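You operate a simulated robot arm through the tools that you are given. There is no shell and no other tool. Be economical: measure what you need, move in short steps, check, and stop when the job is done.

You run a simulated robot arm. Do the job below in one go: nothing can be reset, and whatever is moved stays where it is left.

## Task
Unlock the crate on the stool and shelve the jets tin.
Fine: lid on the big carton, tin on the third tier; the other tins stay. Set down upright: what you pick out.

The check looks at the end state, three seconds after you hand in, the way a careful person would. Anything else that was tipped, shoved, dropped, spilled or broken makes it a failure. A push-on lid holds only when it is set on centred and level and pressed home; a screw cap is set on level and turned clockwise until tight.

## Robot
A 7-joint arm with a two-finger parallel gripper on a trunk, on a base that drives. Base frame: it is fixed to the floor where the robot stands at the start and does not move with it; the origin is under the middle of the robot, x ahead of it, y to its left, z up. Units: m, degrees, N and s.
With the tool pointing down near the work surface it reaches from about 0.1 to 0.68 m from the robot's upright axis, wherever it stands. Its first joint turns from -115.0 to 115.0 degrees. Places, roughly: lid lock [0.5, 0, 0.7]; rim of the close-ribbed crate [0.6, 0, 0.7]; third tier [0.9, 0.7, 0.7]. Payload 3.91 kg.
Tool frame: the origin (TCP) lies between the finger pads and is the grasp point; the fingertips stand 0.03 m ahead of it; z points along the fingers, y is the line along which they close. Largest opening 0.11 m; finger width 0.02, thickness 0.01; the body of the gripper, 0.048 by 0.112 m, starts 0.055 m behind the TCP.
Orientation is that of the tool frame in the base frame, as a unit quaternion [x, y, z, w]. With the fingers straight down and closing along the base's y, the tool's x points along the base's -x, its y along +y and its z along -z.

## Interface
- The arm moves only by the tool apply_moves. Its argument "commands" is a list of rows, each an object (a shift or turn left out is 0, a gripper value left out holds the last) with "delta_pos": the shift along the base's x, y, z in m, a list of three; "angular": the turn, a rotation vector about the base's x, y, z in degrees, a list of three. In form: [{"delta_pos": [x, y, z], "angular": [ax, ay, az]}, ...]. A call has 1 to 10 rows; each row shifts and turns the commanded pose from where the row before left it. "hand" is the finger opening in m, from 0 to 0.11, set as the call begins (left out, the last holds). Rows are played at 5 a second. More than 0.05 m and 8.6 degrees between two rows, or a gripper value outside its range, and nothing of the call is played. Where a pose cannot be reached the arm comes as near as it can. A force on the tool above 40 N (or 10 N above the force at the start of the call, whichever is more), or a blocked arm, ends the call early, and 0.2 s more pass. Each finger travels about 0.108 m/s and halts on what it meets, pressing with about 39 N; the grip force reading is that of the motor and also rises with nothing between the fingers. The clock runs only during rows and for 0.2 s after the last one: add rows that do not move to give the fingers time. The reply holds the time, the measured pose of the TCP, the force on the tool along the base axes, the opening and the grip force, in the units named above and with some noise, with the torque about the TCP (base axes, N m) and any sound that the robot's microphone picked up, and new pictures: "show" is both (left out), scene, wrist or none.
- Cameras (640 x 400 px; columns grow to the right, rows downward): "scene" is now at [0.0096, 0.1529, 1.475]; the picture's right is [0.01, -1.00, 0.00], its down [-0.84, -0.01, -0.55] and it looks along [0.55, 0.01, -0.84] (base axes); focal length 261 px, centre (320, 200). "wrist" rides on the gripper at [0.072, 0.017, -0.103] in the tool frame; the picture's right is [-0.23, 0.97, 0.00], its down [-0.76, -0.18, -0.62] and it looks along [-0.61, -0.14, 0.78] (tool axes); focal length 222 px, centre (320, 200). There is no depth. A picture from a camera that has moved, and an enlarged one, comes with that camera's place and axes in the base frame and with its lens.
- raise_lower(by): slides the trunk up (or, below 0, down) by that many m; the arm and the scene camera ride with it, the base frame stays. It gives what a move gives, with no picture.
- steer(legs): drives the robot by 1 to 6 legs, each [ahead, turn to the left] in m and degrees, along the robot's own axes; the way and the turn of a leg run together, so that a leg with both is an arc; at most 1.5 m and 180 degrees a leg. The arm and the cameras ride along, it lands a little off, and it stops where it bumps. It gives what a move gives, and a new picture of the scene camera.
- pan_tilt(pan, tilt): turns the head with the scene camera to pan (to the left, within 155 degrees either way) and tilt (down, from -29 to 69), counted from straight ahead of the robot. It gives what a move gives, and a new picture of the scene camera.
- zoom(camera, box): a new picture of the part [left, top, right, bottom] of that camera's present view, enlarged. No time passes.
- job_done(): hands the job in; it is judged then, once.

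Work in short steps. Places have to be worked out from the pictures, the camera data and where the tool is seen: move nearer, look again, correct. Check each grasp and each placing, and mend what went wrong. You have 120 turns and 260 pictures in all, those below and enlarged ones among them. Open the gripper and draw the arm clear of the work before you hand the job in, unless the task says otherwise; then end with one line.

The tools are called after "Request:" by a JSON object that holds its "method" and its "body". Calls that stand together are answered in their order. apply_moves: Moves the arm, as the interface text tells. Its arguments: {"type":"object","properties":{"commands":{"type":"array","items":{"type":"object","properties":{"delta_pos":{"type":"array","items":{"type":"number"}},"angular":{"type":"array","items":{"type":"number"}}}}},"hand":{"type":"number"},"show":{"type":"string","enum":["both","scene","wrist","none"]}},"required":["commands"]} The other tools are called the same way: raise_lower (by) slides the trunk up or down; steer (legs) drives the base; pan_tilt (pan, tilt) turns the head that bears the scene camera; zoom (camera, box) takes an enlarged picture of a part of a camera's view; job_done () hands the job in.

At the start:

```text
clock: 0.0
ee_pos: [0.4734, -0.0214, 0.9742]
tcp_rot: [-0.001, 1.0, -0.001, 0.0]
contact_force: [-0.2, -1.1, -0.9]
torque: [0.0, 0.0, -0.01]
opening: 0.1099
grip_force: 0.1
trunk travel left (down, up): [-0.6, 0.39]
robot x, y, heading: [-0.0003, -0.0024, 0.3]
head pan, tilt: [0.6, 56.8]
```

scene: 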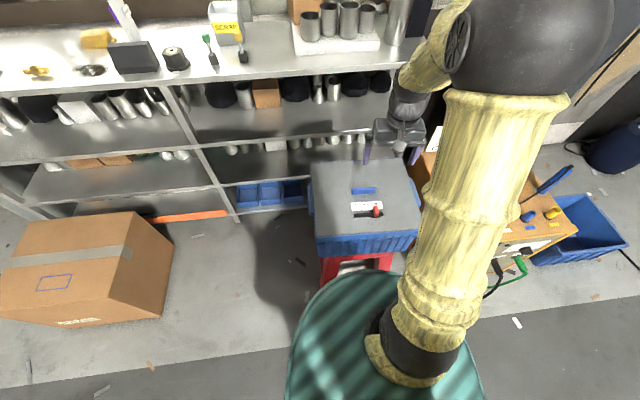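
wrist: 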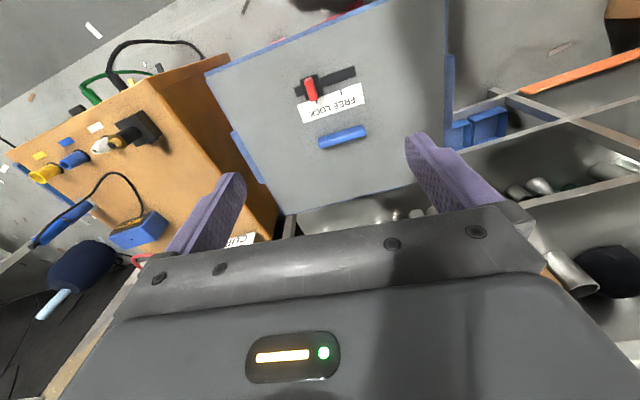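

The crate with a grey lid sits on a red stool, with a sliding red lock and a blue handle. I zoom in on the lock from both cameras to read it.

Request:
{"method": "zoom", "body": {"camera": "scene", "box": [290, 140, 450, 260]}}

Request:
{"method": "zoom", "body": {"camera": "wrist", "box": [260, 50, 400, 160]}}

Request:
{"method": "pan_tilt", "body": {"pan": 40, "tilt": 40}}

```text
3.33 times, centred on (370, 200) of scene
camera zoom: at [0.0096, 0.1529, 1.475], right [0.01, -1.0, 0.0], down [-0.84, -0.01, -0.55], along [0.55, 0.01, -0.84], focal length 869 px, centre (153, 200)
```

zoom: 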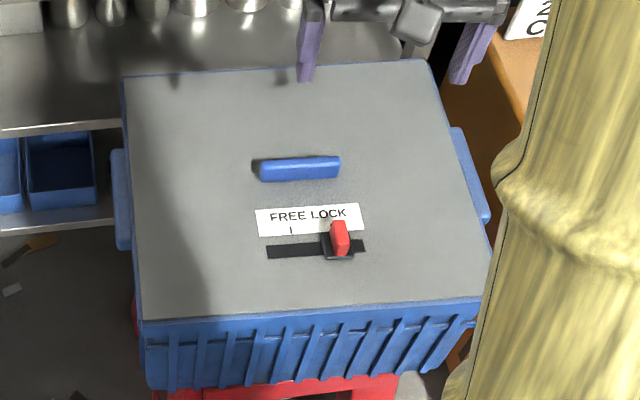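

```text
3.64 times, centred on (330, 105) of wrist
camera zoom: at [0.4013, -0.005, 1.0784], right [0.23, 0.97, 0.0], down [0.76, -0.18, 0.62], along [0.61, -0.14, -0.78], focal length 808 px, centre (284, 546)
```

zoom: 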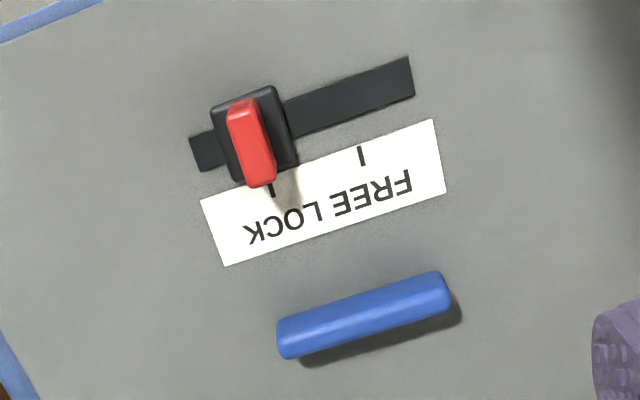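

```text
clock: 1.1
ee_pos: [0.4735, -0.0219, 0.9751]
tcp_rot: [0.0, 1.0, 0.0, 0.001]
contact_force: [0.1, 0.7, 0.3]
torque: [0.0, 0.02, -0.02]
opening: 0.1101
grip_force: 0.1
trunk travel left (down, up): [-0.6, 0.39]
robot x, y, heading: [0.001, -0.0015, -0.0]
head pan, tilt: [40.0, 40.0]
camera scene: at [0.0046, 0.2068, 1.4979], right [0.64, -0.77, 0.0], down [-0.49, -0.41, -0.77], along [0.59, 0.49, -0.64], focal length 261 px, centre (320, 200)
```

scene: 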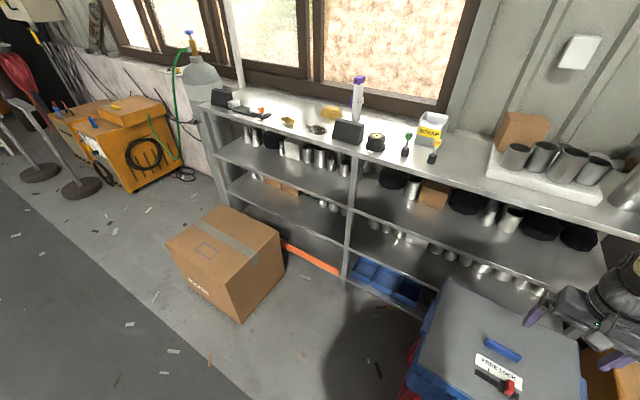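

The lock slides from LOCK (right) to FREE, about 4 cm toward +y, on a track yawed by about 5°. I put the lever near (0.478, -0.033, 0.695), so I go above it and half close the fingers.

Request:
{"method": "apply_moves", "body": {"commands": [{"delta_pos": [0.002, -0.006, -0.04], "angular": [0, 0, 5]}, {"delta_pos": [0.002, -0.005, -0.04]}, {"delta_pos": [0, 0, -0.04]}, {}], "hand": 0.05}}

Request:
{"method": "pan_tilt", "body": {"pan": 0, "tilt": 60}}

```text
clock: 2.1
ee_pos: [0.4765, -0.0325, 0.8548]
tcp_rot: [-0.044, 0.999, 0.0, 0.0]
contact_force: [0.6, 0.1, -0.6]
torque: [-0.01, -0.01, 0.03]
opening: 0.0504
grip_force: 0.0
trunk travel left (down, up): [-0.6, 0.39]
robot x, y, heading: [-0.0014, -0.0022, 0.1]
head pan, tilt: [40.0, 40.0]
camera scene: at [0.0046, 0.2068, 1.498], right [0.64, -0.77, 0.0], down [-0.49, -0.41, -0.77], along [0.59, 0.49, -0.64], focal length 261 px, centre (320, 200)
camera wrist: at [0.4033, -0.0227, 0.9579], right [0.14, 0.99, 0.0], down [0.77, -0.11, 0.62], along [0.62, -0.09, -0.78], focal length 222 px, centre (320, 200)
```

scene: 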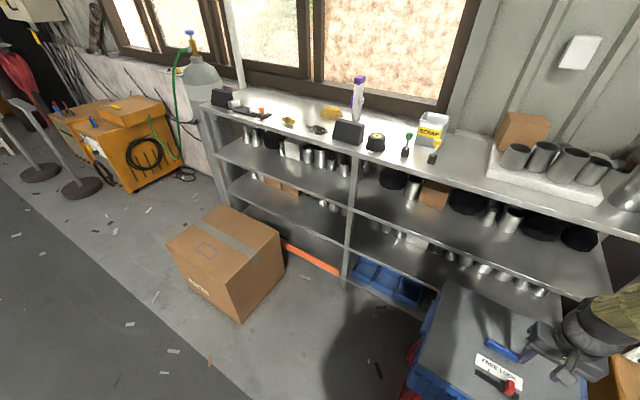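
wrist: 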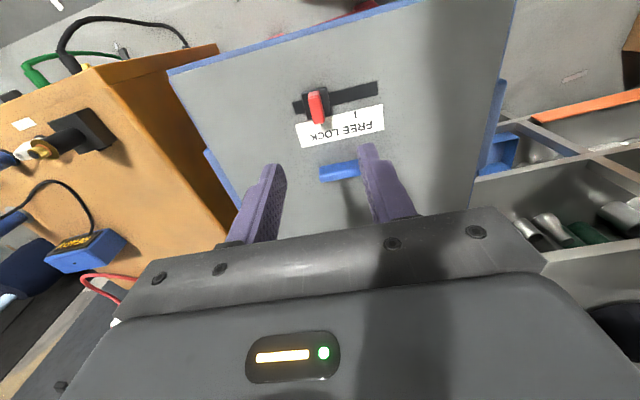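

```text
clock: 3.1
ee_pos: [0.4772, -0.0326, 0.8546]
tcp_rot: [-0.043, 0.999, 0.0, 0.0]
contact_force: [0.3, -0.9, -0.2]
torque: [0.02, -0.04, -0.02]
opening: 0.0498
grip_force: 0.1
trunk travel left (down, up): [-0.6, 0.39]
robot x, y, heading: [0.0006, 0.0012, -0.0]
head pan, tilt: [0.0, 60.0]
camera scene: at [0.0062, 0.1522, 1.4712], right [0.0, -1.0, 0.0], down [-0.87, 0.0, -0.5], along [0.5, 0.0, -0.87], focal length 261 px, centre (320, 200)
```

scene: 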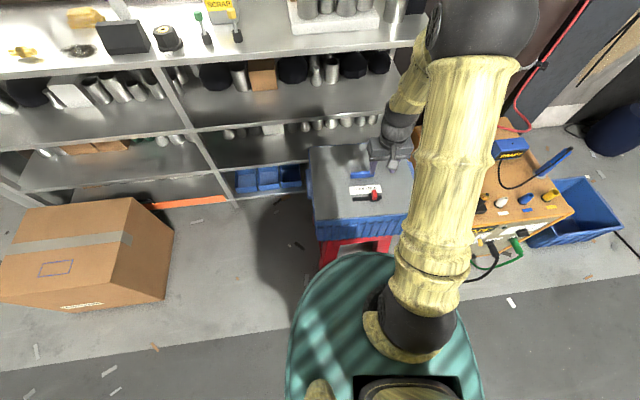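

The wrist ray puts the lever near (0.476, -0.037). I lower to leave the fingertips just above lever height, then look.

Request:
{"method": "apply_moves", "body": {"commands": [{"delta_pos": [0, -0.004, -0.04]}, {"delta_pos": [0, 0, -0.035]}, {"delta_pos": [0, 0, -0.02]}, {}]}}

Request:
{"method": "zoom", "body": {"camera": "wrist", "box": [200, 0, 440, 150]}}

Request:
{"method": "zoom", "body": {"camera": "scene", "box": [300, 130, 430, 230]}}

```text
clock: 4.1
ee_pos: [0.4783, -0.0381, 0.7597]
tcp_rot: [-0.044, 0.999, -0.001, 0.0]
contact_force: [0.2, 0.0, 1.3]
torque: [0.01, 0.0, 0.0]
opening: 0.05
grip_force: 0.2
trunk travel left (down, up): [-0.6, 0.39]
robot x, y, heading: [-0.0034, -0.0015, 0.1]
head pan, tilt: [0.0, 60.0]
camera scene: at [0.0062, 0.1521, 1.4712], right [0.0, -1.0, 0.0], down [-0.87, 0.0, -0.5], along [0.5, 0.0, -0.87], focal length 261 px, centre (320, 200)
camera wrist: at [0.4042, -0.026, 0.8639], right [0.14, 0.99, 0.0], down [0.77, -0.11, 0.62], along [0.62, -0.09, -0.78], focal length 222 px, centre (320, 200)
```

scene: 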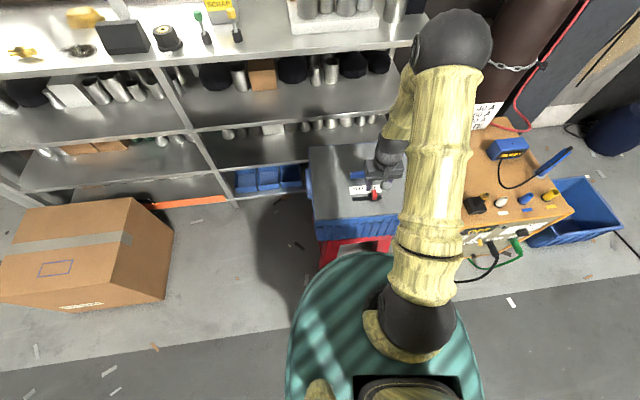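
wrist: 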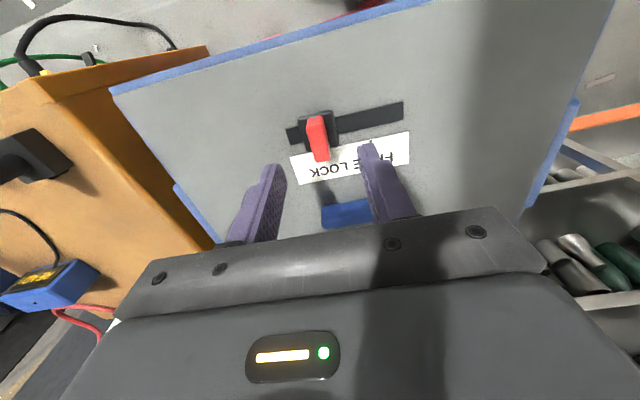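

```text
2.67 times, centred on (320, 75) of wrist
camera zoom: at [0.4042, -0.026, 0.8639], right [0.14, 0.99, 0.0], down [0.77, -0.11, 0.62], along [0.62, -0.09, -0.78], focal length 592 px, centre (320, 533)
```

zoom: 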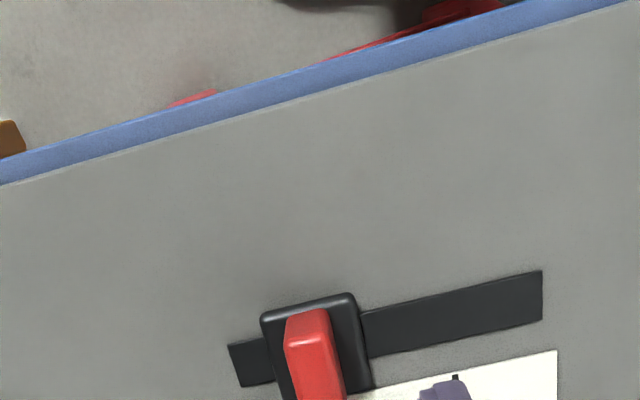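

```text
4.00 times, centred on (365, 180) of scene
camera zoom: at [0.0062, 0.1521, 1.4712], right [0.0, -1.0, 0.0], down [-0.87, 0.0, -0.5], along [0.5, 0.0, -0.87], focal length 1043 px, centre (140, 280)
```

zoom: 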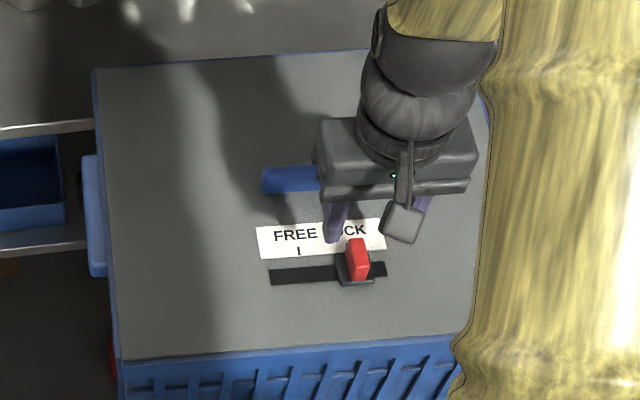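

The hand is centred over the lever in x and y. I lower to TCP z of about 0.72 so the fingertips straddle it.

Request:
{"method": "apply_moves", "body": {"commands": [{"delta_pos": [0, 0, -0.02]}, {"delta_pos": [0, 0, -0.02]}, {}]}}

Request:
{"method": "zoom", "body": {"camera": "wrist", "box": [220, 90, 420, 215]}}

Request:
{"method": "zoom", "body": {"camera": "scene", "box": [340, 160, 404, 200]}}

```text
clock: 4.9
ee_pos: [0.4782, -0.0358, 0.7205]
tcp_rot: [-0.043, 0.999, 0.0, -0.001]
contact_force: [-0.4, -0.1, -0.1]
torque: [0.0, -0.01, 0.01]
opening: 0.0502
grip_force: 0.1
trunk travel left (down, up): [-0.6, 0.39]
robot x, y, heading: [0.0003, -0.002, -0.2]
head pan, tilt: [0.0, 60.0]
camera scene: at [0.0062, 0.1522, 1.4712], right [0.0, -1.0, 0.0], down [-0.87, 0.0, -0.5], along [0.5, 0.0, -0.87], focal length 261 px, centre (320, 200)
camera wrist: at [0.4052, -0.026, 0.8246], right [0.14, 0.99, 0.0], down [0.77, -0.11, 0.62], along [0.62, -0.09, -0.78], focal length 222 px, centre (320, 200)
```

scene: 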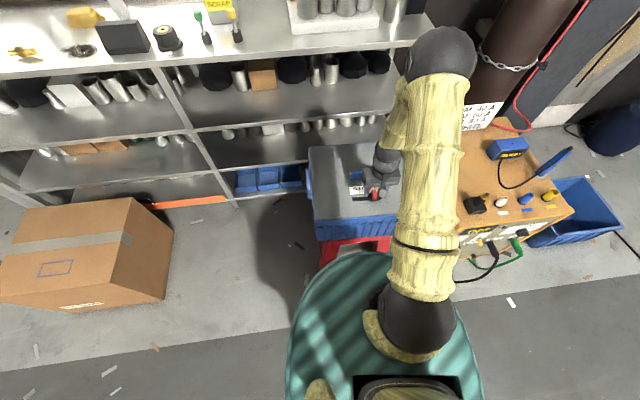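
wrist: 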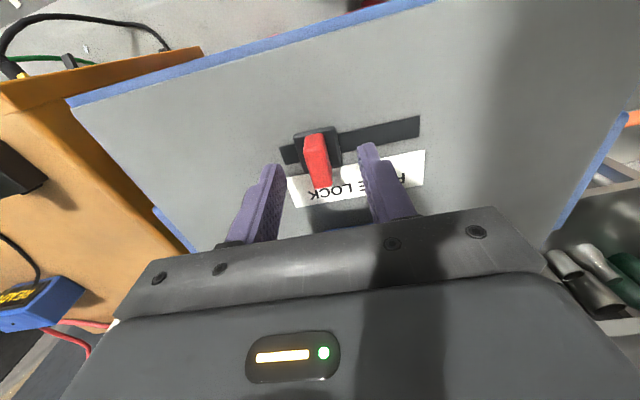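

```text
3.20 times, centred on (320, 152) of wrist
camera zoom: at [0.4052, -0.026, 0.8246], right [0.14, 0.99, 0.0], down [0.77, -0.11, 0.62], along [0.62, -0.09, -0.78], focal length 711 px, centre (320, 352)
```

zoom: 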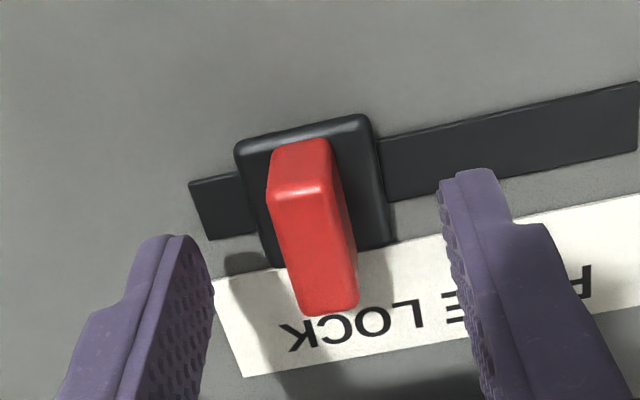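

```text
10.00 times, centred on (372, 180) of scene
camera zoom: at [0.0062, 0.1522, 1.4712], right [0.0, -1.0, 0.0], down [-0.87, 0.0, -0.5], along [0.5, 0.0, -0.87], focal length 2608 px, centre (-200, 400)
```

zoom: 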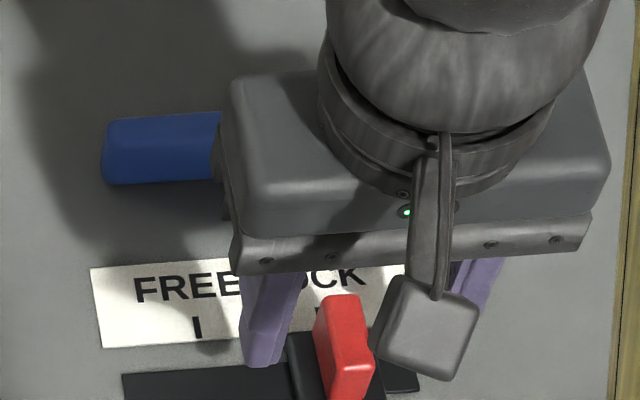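

The lid surface triangulates to about z 0.66 and the lever top to about 0.69. I go 1.5 cm lower and 5 mm ahead, then close on the lever.

Request:
{"method": "apply_moves", "body": {"commands": [{"delta_pos": [0.005, 0, -0.008]}, {"delta_pos": [0, 0, -0.007]}, {}], "hand": 0.05, "show": "none"}}

Request:
{"method": "zoom", "body": {"camera": "wrist", "box": [220, 90, 420, 215]}}

```text
clock: 5.7
ee_pos: [0.4818, -0.0364, 0.705]
tcp_rot: [-0.044, 0.999, 0.0, 0.0]
contact_force: [-0.3, 0.8, 0.0]
torque: [0.0, 0.01, 0.03]
opening: 0.0499
grip_force: 0.0
trunk travel left (down, up): [-0.6, 0.39]
robot x, y, heading: [-0.0041, 0.0007, -0.1]
head pan, tilt: [0.0, 60.0]
```

```text
3.20 times, centred on (320, 152) of wrist
camera zoom: at [0.4092, -0.0261, 0.8088], right [0.14, 0.99, 0.0], down [0.77, -0.11, 0.62], along [0.62, -0.09, -0.78], focal length 711 px, centre (320, 352)
```

zoom: 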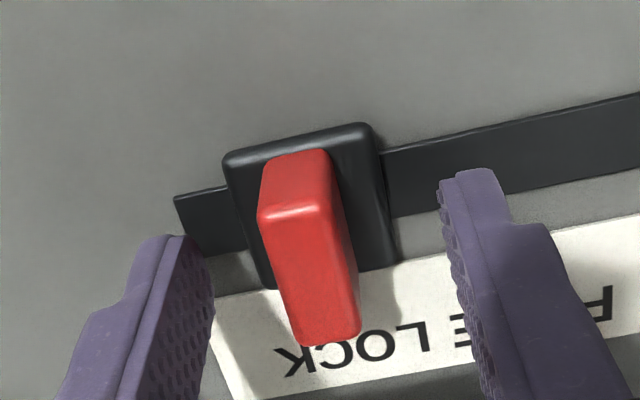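

The lever lies between the pads, so I close on it.

Request:
{"method": "apply_moves", "body": {"commands": [{}, {}, {}], "hand": 0.0, "show": "none"}}

Request:
{"method": "zoom", "body": {"camera": "wrist", "box": [220, 90, 420, 215]}}

```text
clock: 6.5
ee_pos: [0.4835, -0.0374, 0.7049]
tcp_rot: [-0.043, 0.999, 0.001, 0.0]
contact_force: [-0.2, -1.6, 1.2]
torque: [-0.04, -0.13, 0.18]
opening: 0.0135
grip_force: 39.4
trunk travel left (down, up): [-0.6, 0.39]
robot x, y, heading: [-0.0024, 0.0002, 0.2]
head pan, tilt: [0.0, 60.0]
```

```text
3.20 times, centred on (320, 152) of wrist
camera zoom: at [0.4093, -0.0263, 0.8088], right [0.14, 0.99, 0.0], down [0.77, -0.11, 0.62], along [0.62, -0.09, -0.78], focal length 711 px, centre (320, 352)
```

zoom: 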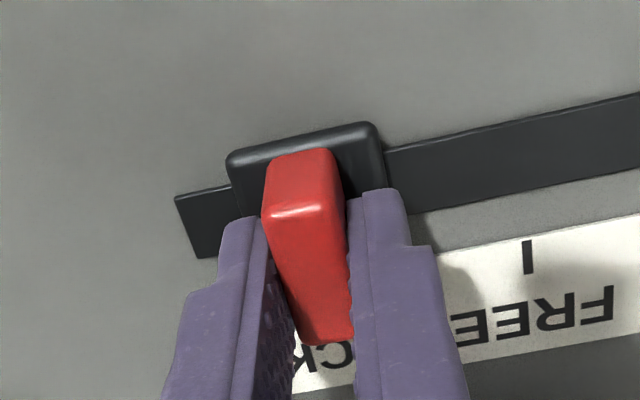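

The lever is gripped (0.0135 m). I slide it about 4 cm along the track toward FREE.

Request:
{"method": "apply_moves", "body": {"commands": [{"delta_pos": [-0.001, 0.011, 0]}, {"delta_pos": [-0.001, 0.011, 0]}, {"delta_pos": [-0.001, 0.011, 0]}, {"delta_pos": [-0.001, 0.009, 0]}, {}], "show": "none"}}

Request:
{"method": "zoom", "body": {"camera": "wrist", "box": [220, 90, 420, 215]}}

```text
clock: 7.7
ee_pos: [0.4797, 0.0062, 0.7044]
tcp_rot: [-0.044, 0.999, 0.0, 0.0]
contact_force: [-0.3, -1.1, -0.9]
torque: [0.06, 0.24, 0.03]
opening: 0.0135
grip_force: 38.9
trunk travel left (down, up): [-0.6, 0.39]
robot x, y, heading: [-0.0007, 0.0039, -0.1]
head pan, tilt: [0.0, 60.0]
```

```text
3.20 times, centred on (320, 152) of wrist
camera zoom: at [0.4057, 0.0162, 0.809], right [0.14, 0.99, 0.0], down [0.77, -0.11, 0.62], along [0.62, -0.09, -0.78], focal length 711 px, centre (320, 352)
```

zoom: 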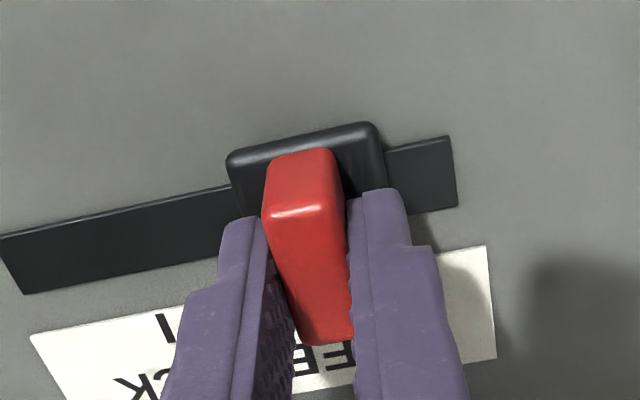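

The slider moved freely. I push a little more to see whether there is a stop.

Request:
{"method": "apply_moves", "body": {"commands": [{"delta_pos": [0, 0.003, 0]}, {"delta_pos": [0, 0.003, 0]}, {}], "show": "none"}}

Request:
{"method": "zoom", "body": {"camera": "wrist", "box": [220, 90, 420, 215]}}

```text
clock: 8.5
ee_pos: [0.4793, 0.009, 0.7046]
tcp_rot: [-0.043, 0.999, 0.001, 0.0]
contact_force: [1.6, -10.5, 0.2]
torque: [-0.24, 0.25, 0.2]
opening: 0.0133
grip_force: 39.4
trunk travel left (down, up): [-0.6, 0.39]
robot x, y, heading: [0.0023, 0.0001, 0.0]
head pan, tilt: [0.0, 60.0]
```

```text
3.20 times, centred on (320, 152) of wrist
camera zoom: at [0.4055, 0.0205, 0.809], right [0.14, 0.99, 0.0], down [0.77, -0.11, 0.62], along [0.62, -0.09, -0.78], focal length 711 px, centre (320, 352)
```

zoom: 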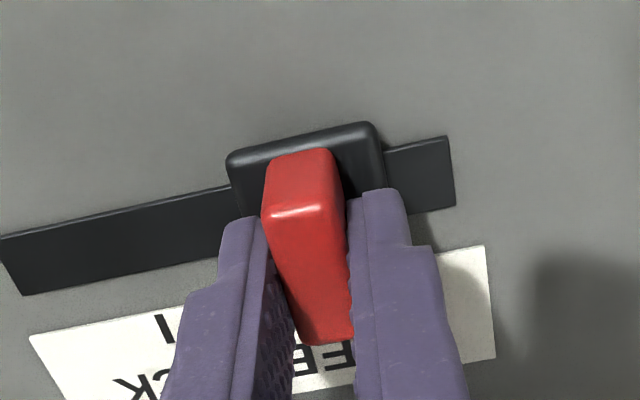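

It is at the stop (10 N). I release and rise clear.

Request:
{"method": "apply_moves", "body": {"commands": [{"delta_pos": [0, -0.004, 0]}, {}, {"delta_pos": [0, 0, 0.04]}, {"delta_pos": [0, 0, 0.05]}, {"delta_pos": [0, 0, 0.05]}, {"delta_pos": [0, 0, 0.05]}, {}], "hand": 0.05}}

Request:
{"method": "zoom", "body": {"camera": "scene", "box": [300, 130, 428, 210]}}

Request:
{"method": "zoom", "body": {"camera": "wrist", "box": [160, 0, 480, 200]}}

```text
clock: 10.1
ee_pos: [0.4793, 0.0085, 0.8935]
tcp_rot: [-0.044, 0.999, 0.0, 0.0]
contact_force: [-0.2, 0.1, -0.3]
torque: [0.03, 0.0, 0.02]
opening: 0.0499
grip_force: 0.1
trunk travel left (down, up): [-0.6, 0.39]
robot x, y, heading: [0.0019, 0.0005, -0.0]
head pan, tilt: [0.0, 60.0]
camera scene: at [0.0061, 0.1522, 1.4712], right [0.0, -1.0, 0.0], down [-0.87, 0.0, -0.5], along [0.5, 0.0, -0.87], focal length 261 px, centre (320, 200)
camera wrist: at [0.4038, 0.0185, 0.9983], right [0.14, 0.99, 0.0], down [0.77, -0.11, 0.62], along [0.62, -0.09, -0.78], focal length 222 px, centre (320, 200)
```

scene: 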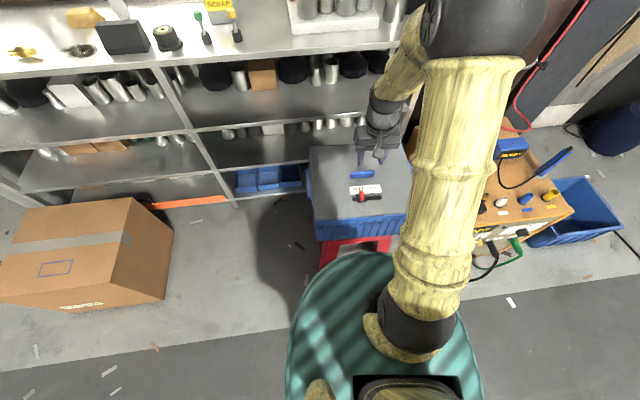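
wrist: 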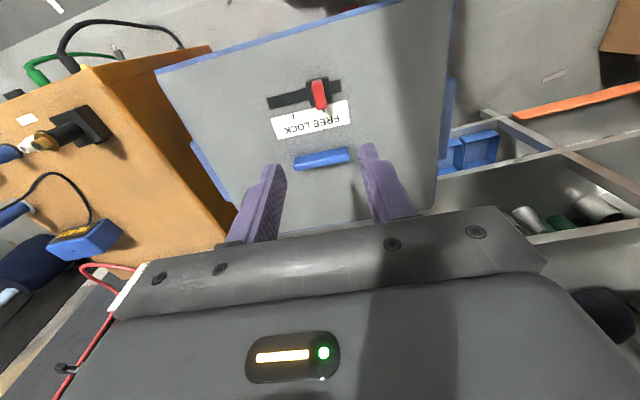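

```text
5.00 times, centred on (364, 170) of scene
camera zoom: at [0.0061, 0.1522, 1.4712], right [0.0, -1.0, 0.0], down [-0.87, 0.0, -0.5], along [0.5, 0.0, -0.87], focal length 1304 px, centre (100, 350)
```

zoom: 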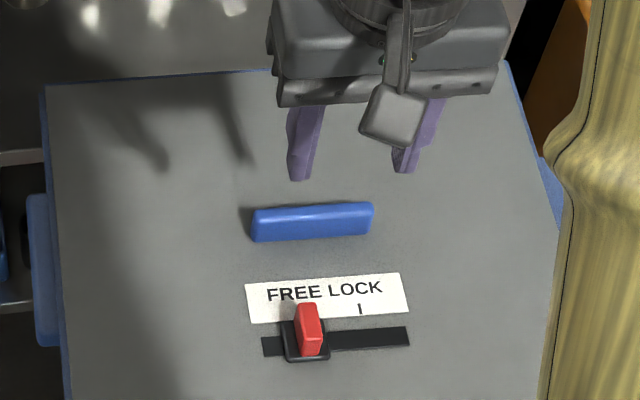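

```text
2.00 times, centred on (320, 100) of wrist
camera zoom: at [0.4038, 0.0185, 0.9983], right [0.14, 0.99, 0.0], down [0.77, -0.11, 0.62], along [0.62, -0.09, -0.78], focal length 444 px, centre (320, 400)
```

zoom: 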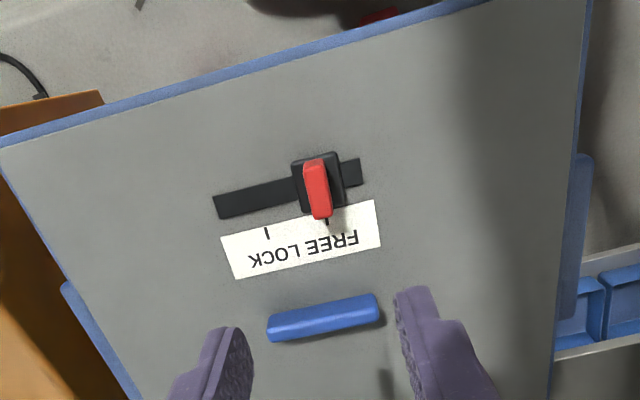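

The lever now sits at FREE. The handle is at about (0.575, -0.004, 0.68), yawed about 5°. Before lifting, I look at the carton and shelf to plan the carry.

Request:
{"method": "pan_tilt", "body": {"pan": 70, "tilt": 42}}

Request:
{"method": "pan_tilt", "body": {"pan": 45, "tilt": 30}}

```text
clock: 11.5
ee_pos: [0.477, 0.0082, 0.8939]
tcp_rot: [-0.044, 0.999, -0.001, 0.001]
contact_force: [-0.1, -0.6, -0.3]
torque: [-0.03, -0.02, -0.02]
opening: 0.0503
grip_force: 0.1
trunk travel left (down, up): [-0.6, 0.39]
robot x, y, heading: [-0.001, 0.0008, 0.4]
head pan, tilt: [70.0, 42.0]
camera scene: at [-0.0319, 0.2307, 1.495], right [0.94, -0.34, 0.0], down [-0.23, -0.63, -0.74], along [0.25, 0.7, -0.67], focal length 261 px, centre (320, 200)
```

scene: 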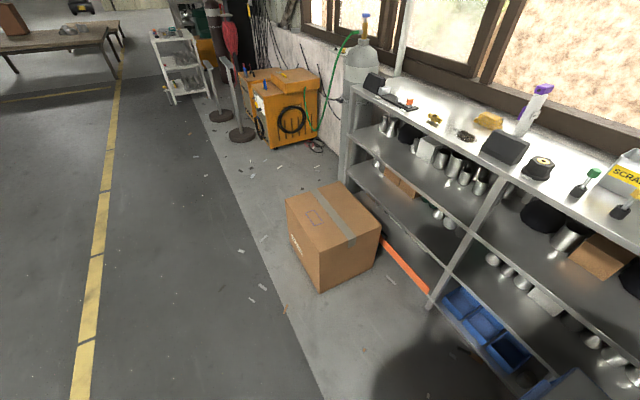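

```text
clock: 12.4
ee_pos: [0.4763, 0.0079, 0.8932]
tcp_rot: [-0.044, 0.999, 0.001, 0.0]
contact_force: [0.0, 1.1, -0.3]
torque: [-0.01, 0.04, 0.0]
opening: 0.0497
grip_force: 0.0
trunk travel left (down, up): [-0.6, 0.39]
robot x, y, heading: [0.0023, -0.0018, -0.1]
head pan, tilt: [45.0, 30.0]
camera scene: at [0.0034, 0.2162, 1.5133], right [0.71, -0.71, 0.0], down [-0.35, -0.35, -0.87], along [0.61, 0.61, -0.5], focal length 261 px, centre (320, 200)
```

scene: 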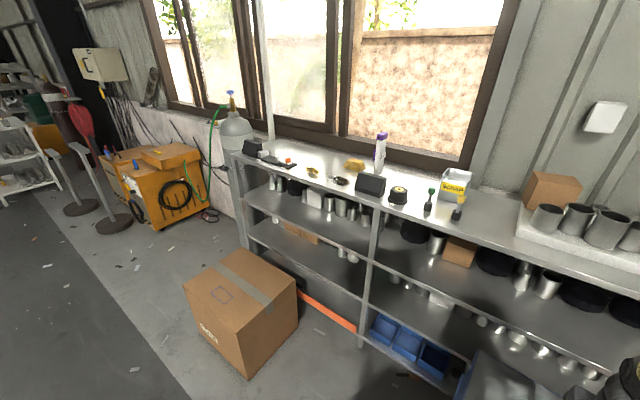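

The carton top is about 0.38 × 0.46 m, centred near (0.40, 1.25) at z ≈ 0.39. The shelf front is at x ≈ 0.81, with tiers at about 0.1, 0.38, 0.65 and 0.97. I turn the hand 90° and go above the lid handle.

Request:
{"method": "apply_moves", "body": {"commands": [{"delta_pos": [0.01, -0.0012, 0], "angular": [0, 0, -8.5]}, {"delta_pos": [0.01, -0.0012, 0], "angular": [0, 0, -8.5]}, {"delta_pos": [0.01, -0.0012, 0], "angular": [0, 0, -8.5]}, {"delta_pos": [0.01, -0.0012, 0], "angular": [0, 0, -8.5]}, {"delta_pos": [0.01, -0.0012, 0], "angular": [0, 0, -8.5]}, {"delta_pos": [0.01, -0.0012, 0], "angular": [0, 0, -8.5]}, {"delta_pos": [0.01, -0.0012, 0], "angular": [0, 0, -8.5]}, {"delta_pos": [0.01, -0.0012, 0], "angular": [0, 0, -8.5]}, {"delta_pos": [0.01, -0.0012, 0], "angular": [0, 0, -8.5]}, {"delta_pos": [0.007, -0.0012, 0], "angular": [0, 0, -8.5]}], "show": "none"}}

Request:
{"method": "pan_tilt", "body": {"pan": 0, "tilt": 55}}

Request:
{"method": "apply_moves", "body": {"commands": [{"angular": [0, 0, -5]}, {"delta_pos": [0, 0, -0.04]}, {"delta_pos": [0, 0, -0.04]}, {}]}}

```text
clock: 14.6
ee_pos: [0.5751, -0.0048, 0.8942]
tcp_rot: [0.644, 0.765, 0.0, 0.0]
contact_force: [0.0, -0.1, -0.1]
torque: [0.05, -0.01, -0.03]
opening: 0.0499
grip_force: 0.0
trunk travel left (down, up): [-0.6, 0.39]
robot x, y, heading: [-0.0023, 0.0045, 0.2]
head pan, tilt: [45.0, 30.0]
```

```text
clock: 15.8
ee_pos: [0.5758, -0.0057, 0.8941]
tcp_rot: [0.642, 0.767, 0.0, 0.0]
contact_force: [0.4, -0.8, 0.1]
torque: [0.04, -0.01, 0.01]
opening: 0.0501
grip_force: 0.2
trunk travel left (down, up): [-0.6, 0.39]
robot x, y, heading: [0.0033, 0.001, -0.2]
head pan, tilt: [0.0, 55.0]
camera scene: at [0.0116, 0.1522, 1.4773], right [0.0, -1.0, 0.0], down [-0.82, 0.0, -0.57], along [0.57, 0.0, -0.82], focal length 261 px, centre (320, 200)
```

scene: 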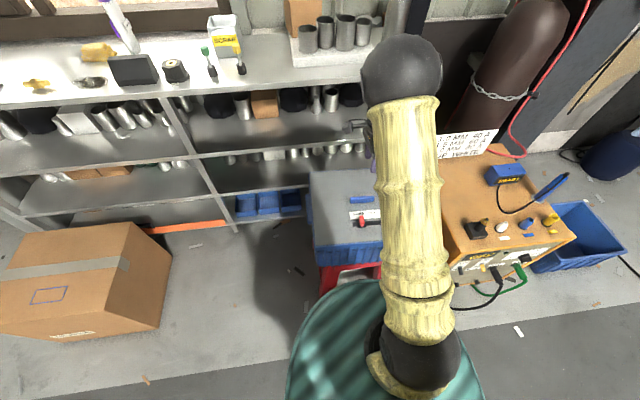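

```text
clock: 16.8
ee_pos: [0.5755, -0.0041, 0.8144]
tcp_rot: [0.675, 0.737, 0.0, 0.0]
contact_force: [0.8, -0.2, -0.3]
torque: [-0.01, -0.03, 0.01]
opening: 0.0502
grip_force: 0.0
trunk travel left (down, up): [-0.6, 0.39]
robot x, y, heading: [0.0005, -0.0005, 0.5]
head pan, tilt: [0.0, 55.0]
camera scene: at [0.0116, 0.1521, 1.4773], right [0.0, -1.0, 0.0], down [-0.82, 0.0, -0.57], along [0.57, 0.0, -0.82], focal length 261 px, centre (320, 200)
camera wrist: at [0.5863, 0.0688, 0.9189], right [0.99, -0.14, 0.0], down [-0.11, -0.77, 0.62], along [-0.09, -0.62, -0.78], focal length 222 px, centre (320, 200)
```

scene: 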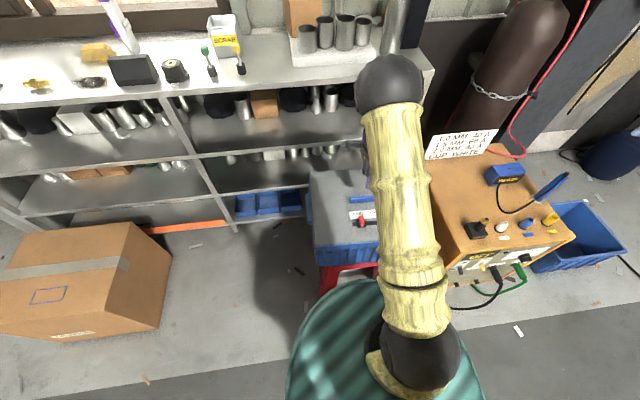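
wrist: 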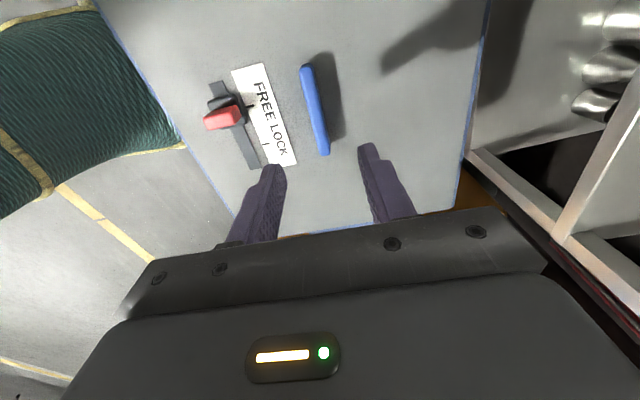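

The handle centre is near (0.571, 0.0). I correct for that, go lower and check.

Request:
{"method": "apply_moves", "body": {"commands": [{"delta_pos": [-0.003, 0.002, -0.03]}, {"delta_pos": [0, 0, -0.03]}, {}], "show": "none"}}

Request:
{"method": "zoom", "body": {"camera": "wrist", "box": [200, 40, 440, 190]}}

```text
clock: 17.6
ee_pos: [0.573, -0.0032, 0.7541]
tcp_rot: [0.676, 0.737, 0.0, 0.0]
contact_force: [-0.4, 0.5, 0.5]
torque: [-0.01, -0.02, 0.0]
opening: 0.0499
grip_force: 0.1
trunk travel left (down, up): [-0.6, 0.39]
robot x, y, heading: [0.0007, -0.0009, 0.1]
head pan, tilt: [0.0, 55.0]
```

```text
2.67 times, centred on (320, 115) of wrist
camera zoom: at [0.5839, 0.0701, 0.8584], right [0.99, -0.14, 0.0], down [-0.11, -0.77, 0.62], along [-0.09, -0.62, -0.78], focal length 592 px, centre (320, 427)
```

zoom: 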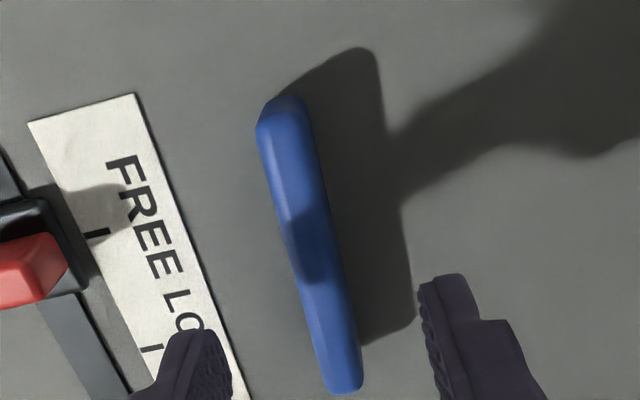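

It is aligned within 3 mm. I lower so the fingertips straddle the bar about 1 cm above the lid, and close.

Request:
{"method": "apply_moves", "body": {"commands": [{"delta_pos": [-0.002, 0.003, -0.02]}, {"delta_pos": [0, 0, -0.02]}, {"delta_pos": [0, 0, -0.01]}, {}], "show": "none"}}

Request:
{"method": "zoom", "body": {"camera": "wrist", "box": [200, 40, 440, 190]}}

```text
clock: 18.6
ee_pos: [0.57, 0.0003, 0.7062]
tcp_rot: [0.676, 0.737, 0.0, 0.0]
contact_force: [-0.1, 0.5, -0.3]
torque: [0.0, 0.02, -0.01]
opening: 0.0501
grip_force: 0.0
trunk travel left (down, up): [-0.6, 0.39]
robot x, y, heading: [-0.0006, 0.0013, -0.1]
head pan, tilt: [0.0, 55.0]
```

```text
2.67 times, centred on (320, 115) of wrist
camera zoom: at [0.5815, 0.0735, 0.8097], right [0.99, -0.14, 0.0], down [-0.11, -0.77, 0.62], along [-0.09, -0.62, -0.78], focal length 592 px, centre (320, 427)
```

zoom: 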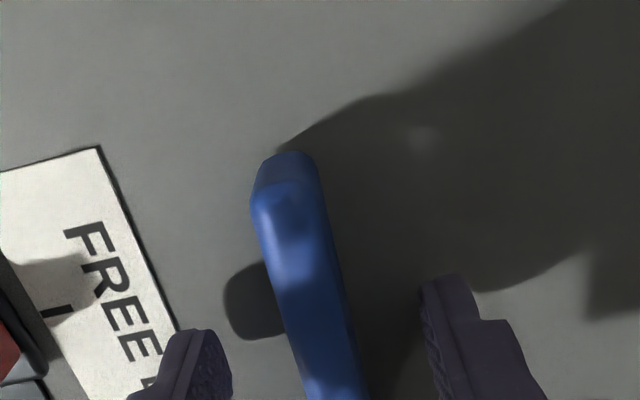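

Request:
{"method": "apply_moves", "body": {"commands": [{}, {}, {}], "hand": 0.0, "show": "none"}}

Request:
{"method": "zoom", "body": {"camera": "wrist", "box": [200, 40, 440, 190]}}

```text
clock: 19.4
ee_pos: [0.5713, 0.0006, 0.706]
tcp_rot: [0.676, 0.737, 0.001, 0.0]
contact_force: [7.7, -0.1, 0.5]
torque: [-0.07, -0.16, 0.16]
opening: 0.0135
grip_force: 38.6
trunk travel left (down, up): [-0.6, 0.39]
robot x, y, heading: [-0.0017, 0.0016, 0.1]
head pan, tilt: [0.0, 55.0]
```

```text
2.67 times, centred on (320, 115) of wrist
camera zoom: at [0.5823, 0.0736, 0.8097], right [0.99, -0.14, 0.0], down [-0.11, -0.77, 0.62], along [-0.09, -0.62, -0.78], focal length 592 px, centre (320, 427)
```

zoom: 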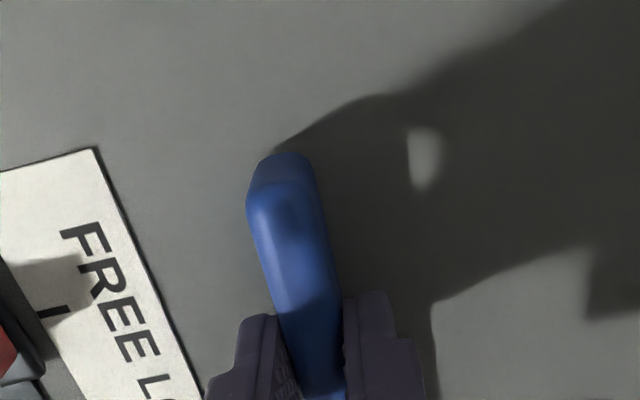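

The handle is gripped (0.0135 m). I lift gently and watch the force to see whether the lid comes free.

Request:
{"method": "apply_moves", "body": {"commands": [{"delta_pos": [0, 0, 0.01]}, {"delta_pos": [0, 0, 0.01]}, {"delta_pos": [0, 0, 0.02]}, {}]}}

```text
clock: 20.4
ee_pos: [0.5704, 0.0001, 0.7449]
tcp_rot: [0.676, 0.737, -0.001, -0.001]
contact_force: [0.9, -0.4, -4.2]
torque: [-0.02, -0.04, 0.01]
opening: 0.0134
grip_force: 39.7
trunk travel left (down, up): [-0.6, 0.39]
robot x, y, heading: [-0.0028, -0.0004, 0.3]
head pan, tilt: [0.0, 55.0]
camera scene: at [0.0119, 0.1522, 1.4772], right [0.0, -1.0, 0.0], down [-0.82, 0.0, -0.57], along [0.57, 0.0, -0.82], focal length 261 px, centre (320, 200)
camera wrist: at [0.5808, 0.0738, 0.8482], right [0.99, -0.14, 0.0], down [-0.11, -0.77, 0.62], along [-0.09, -0.62, -0.78], focal length 222 px, centre (320, 200)
```

scene: 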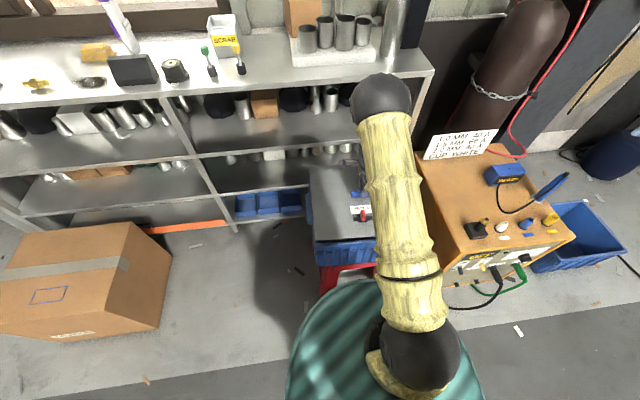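
wrist: 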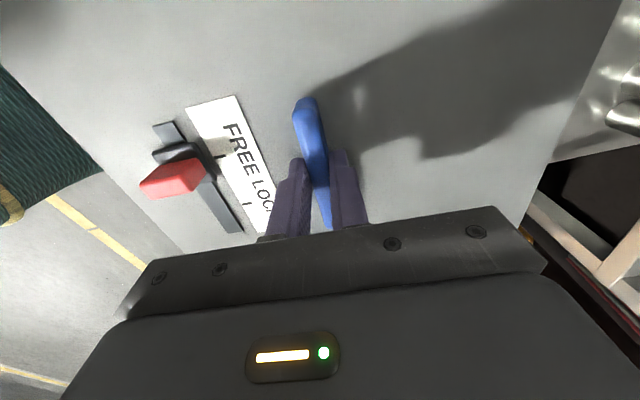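

The lid is free (about 4 N). I raise it clear and back straight off, then turn left to drive around to the carton's near side.

Request:
{"method": "apply_moves", "body": {"commands": [{"delta_pos": [0, 0, 0.04]}, {"delta_pos": [0, 0, 0.04]}, {"delta_pos": [0, 0, 0.04]}, {}], "show": "wrist"}}

Request:
{"method": "steer", "body": {"legs": [[-0.22, 0]]}}

```text
clock: 21.4
ee_pos: [0.572, 0.0009, 0.8625]
tcp_rot: [0.676, 0.737, 0.0, -0.001]
contact_force: [0.1, -0.2, -3.5]
torque: [-0.03, -0.06, 0.03]
opening: 0.0139
grip_force: 38.9
trunk travel left (down, up): [-0.6, 0.39]
robot x, y, heading: [0.0023, -0.005, 0.1]
head pan, tilt: [0.0, 55.0]
camera wrist: at [0.5826, 0.0745, 0.9668], right [0.99, -0.14, 0.0], down [-0.11, -0.77, 0.62], along [-0.09, -0.62, -0.78], focal length 222 px, centre (320, 200)
```

wrist: 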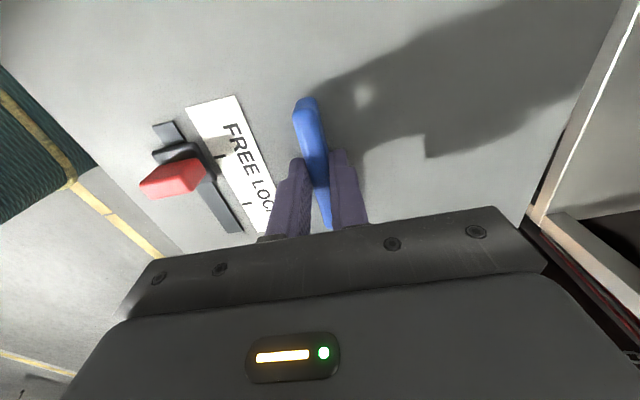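

```text
clock: 23.2
ee_pos: [0.3513, 0.0045, 0.8634]
tcp_rot: [0.673, 0.739, 0.0, 0.0]
contact_force: [-0.3, 0.8, -3.3]
torque: [0.01, -0.07, -0.01]
opening: 0.0135
grip_force: 39.1
trunk travel left (down, up): [-0.6, 0.39]
robot x, y, heading: [-0.2179, 0.001, 0.2]
head pan, tilt: [0.0, 55.0]
camera scene: at [-0.2086, 0.1517, 1.4773], right [0.01, -1.0, 0.0], down [-0.82, 0.0, -0.57], along [0.57, 0.0, -0.82], focal length 261 px, centre (320, 200)
```

scene: 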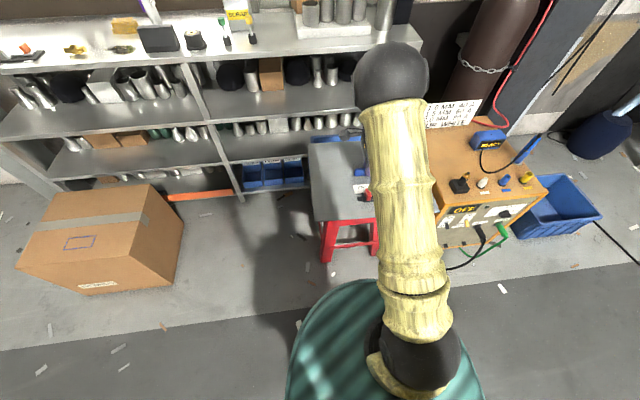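

The lid is clear of the crate. I turn left, drive along, turn back right, then look at the carton.

Request:
{"method": "steer", "body": {"legs": [[0, 90], [1.18, 0]]}}

Request:
{"method": "steer", "body": {"legs": [[0, -85]]}}

Request:
{"method": "pan_tilt", "body": {"pan": 25, "tilt": 60}}

```text
clock: 35.9
ee_pos: [-0.2662, 1.766, 0.8624]
tcp_rot: [-0.06, 0.998, 0.0, 0.001]
contact_force: [-0.7, -0.3, -3.3]
torque: [0.06, 0.03, 0.01]
opening: 0.0136
grip_force: 38.8
trunk travel left (down, up): [-0.6, 0.39]
robot x, y, heading: [-0.2469, 1.196, 91.7]
head pan, tilt: [0.0, 55.0]
camera scene: at [-0.4025, 1.2028, 1.4772], right [1.0, 0.03, 0.0], down [0.03, -0.82, -0.57], along [-0.02, 0.57, -0.82], focal length 261 px, centre (320, 200)
```

scene: 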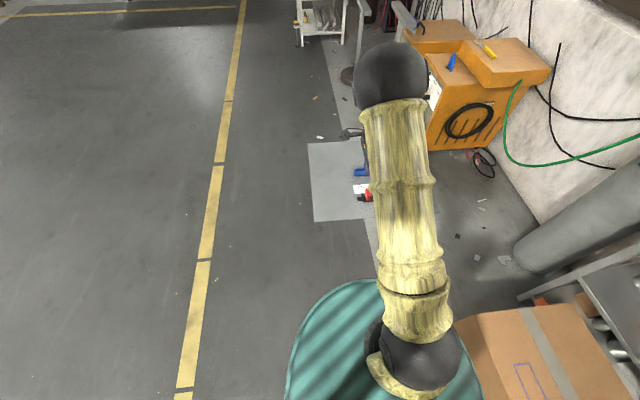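

```text
clock: 41.6
ee_pos: [0.3193, 1.2596, 0.8631]
tcp_rot: [0.634, 0.773, 0.0, 0.0]
contact_force: [0.2, 0.8, -3.8]
torque: [0.07, -0.07, -0.03]
opening: 0.0135
grip_force: 38.9
trunk travel left (down, up): [-0.6, 0.39]
robot x, y, heading: [-0.2439, 1.1959, 6.4]
head pan, tilt: [0.0, 55.0]
camera scene: at [-0.2533, 1.3481, 1.4772], right [0.11, -0.99, 0.0], down [-0.81, -0.09, -0.57], along [0.57, 0.06, -0.82], focal length 261 px, centre (320, 200)
```

scene: 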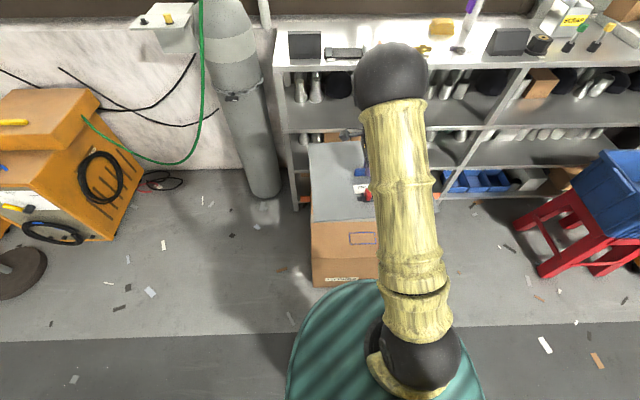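

```text
clock: 42.5
ee_pos: [0.3198, 1.259, 0.8619]
tcp_rot: [0.634, 0.773, 0.0, 0.0]
contact_force: [-0.1, 0.7, -3.1]
torque: [0.0, -0.08, -0.04]
opening: 0.0136
grip_force: 38.5
trunk travel left (down, up): [-0.6, 0.39]
robot x, y, heading: [-0.2506, 1.1957, 6.3]
head pan, tilt: [25.0, 60.0]
camera scene: at [-0.268, 1.3748, 1.4712], right [0.52, -0.85, 0.0], down [-0.74, -0.45, -0.5], along [0.43, 0.26, -0.87], focal length 261 px, centre (320, 200)
```

scene: 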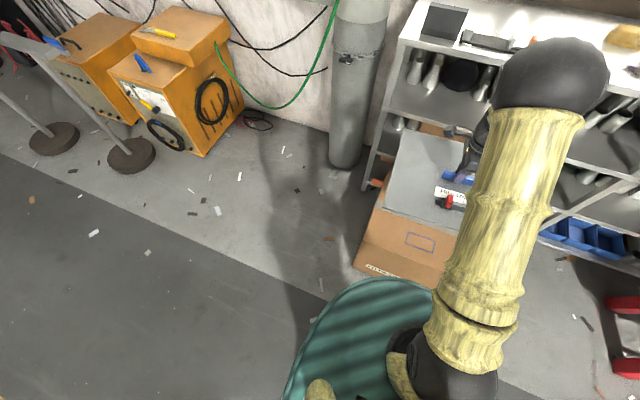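

I zoom on the carton to pin its edges under the lid.

Request:
{"method": "zoom", "body": {"camera": "scene", "box": [330, 110, 490, 290]}}

Request:
{"method": "apply_moves", "body": {"commands": [{}], "show": "wrist"}}

Request:
{"method": "pan_tilt", "body": {"pan": -35, "tilt": 60}}

```text
2.22 times, centred on (410, 200) of scene
camera zoom: at [-0.268, 1.3748, 1.4712], right [0.52, -0.85, 0.0], down [-0.74, -0.45, -0.5], along [0.43, 0.26, -0.87], focal length 580 px, centre (120, 200)
```

zoom: 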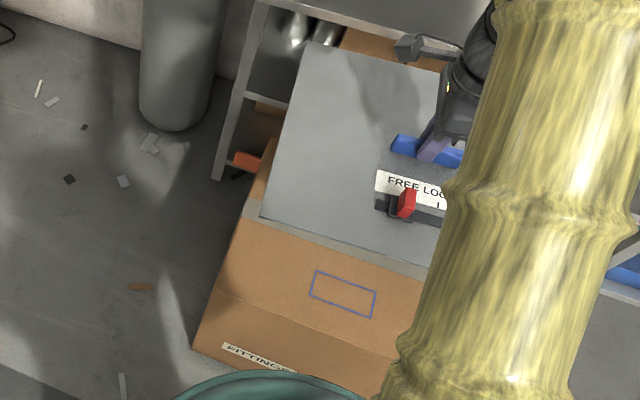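

```text
clock: 42.9
ee_pos: [0.3192, 1.2601, 0.863]
tcp_rot: [0.635, 0.773, -0.001, 0.0]
contact_force: [0.0, -0.1, -3.3]
torque: [-0.01, -0.05, -0.01]
opening: 0.0136
grip_force: 38.6
trunk travel left (down, up): [-0.6, 0.39]
robot x, y, heading: [-0.2453, 1.1977, 6.3]
head pan, tilt: [25.0, 60.0]
camera wrist: at [0.3226, 1.3333, 0.9664], right [1.0, -0.03, 0.0], down [-0.02, -0.78, 0.62], along [-0.02, -0.62, -0.78], focal length 222 px, centre (320, 200)
```

wrist: 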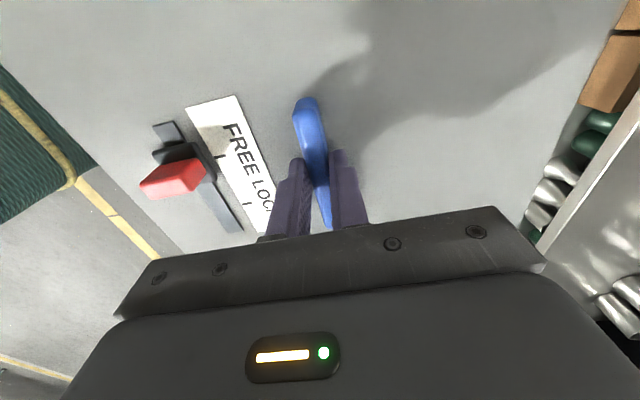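

```text
clock: 44.2
ee_pos: [0.32, 1.2587, 0.8633]
tcp_rot: [0.634, 0.773, 0.0, 0.0]
contact_force: [-0.4, 0.4, -3.5]
torque: [0.02, -0.02, -0.01]
opening: 0.0137
grip_force: 38.9
trunk travel left (down, up): [-0.6, 0.39]
robot x, y, heading: [-0.2519, 1.1955, 6.3]
head pan, tilt: [-35.0, 60.0]
camera scene: at [-0.2665, 1.3083, 1.4712], right [-0.48, -0.88, 0.0], down [-0.76, 0.42, -0.5], along [0.44, -0.24, -0.87], focal length 261 px, centre (320, 200)
```

scene: 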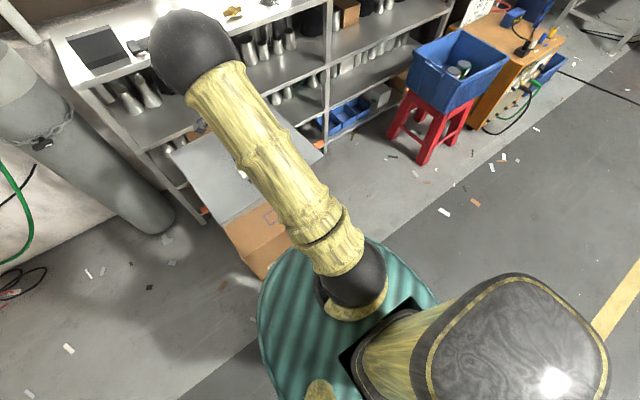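

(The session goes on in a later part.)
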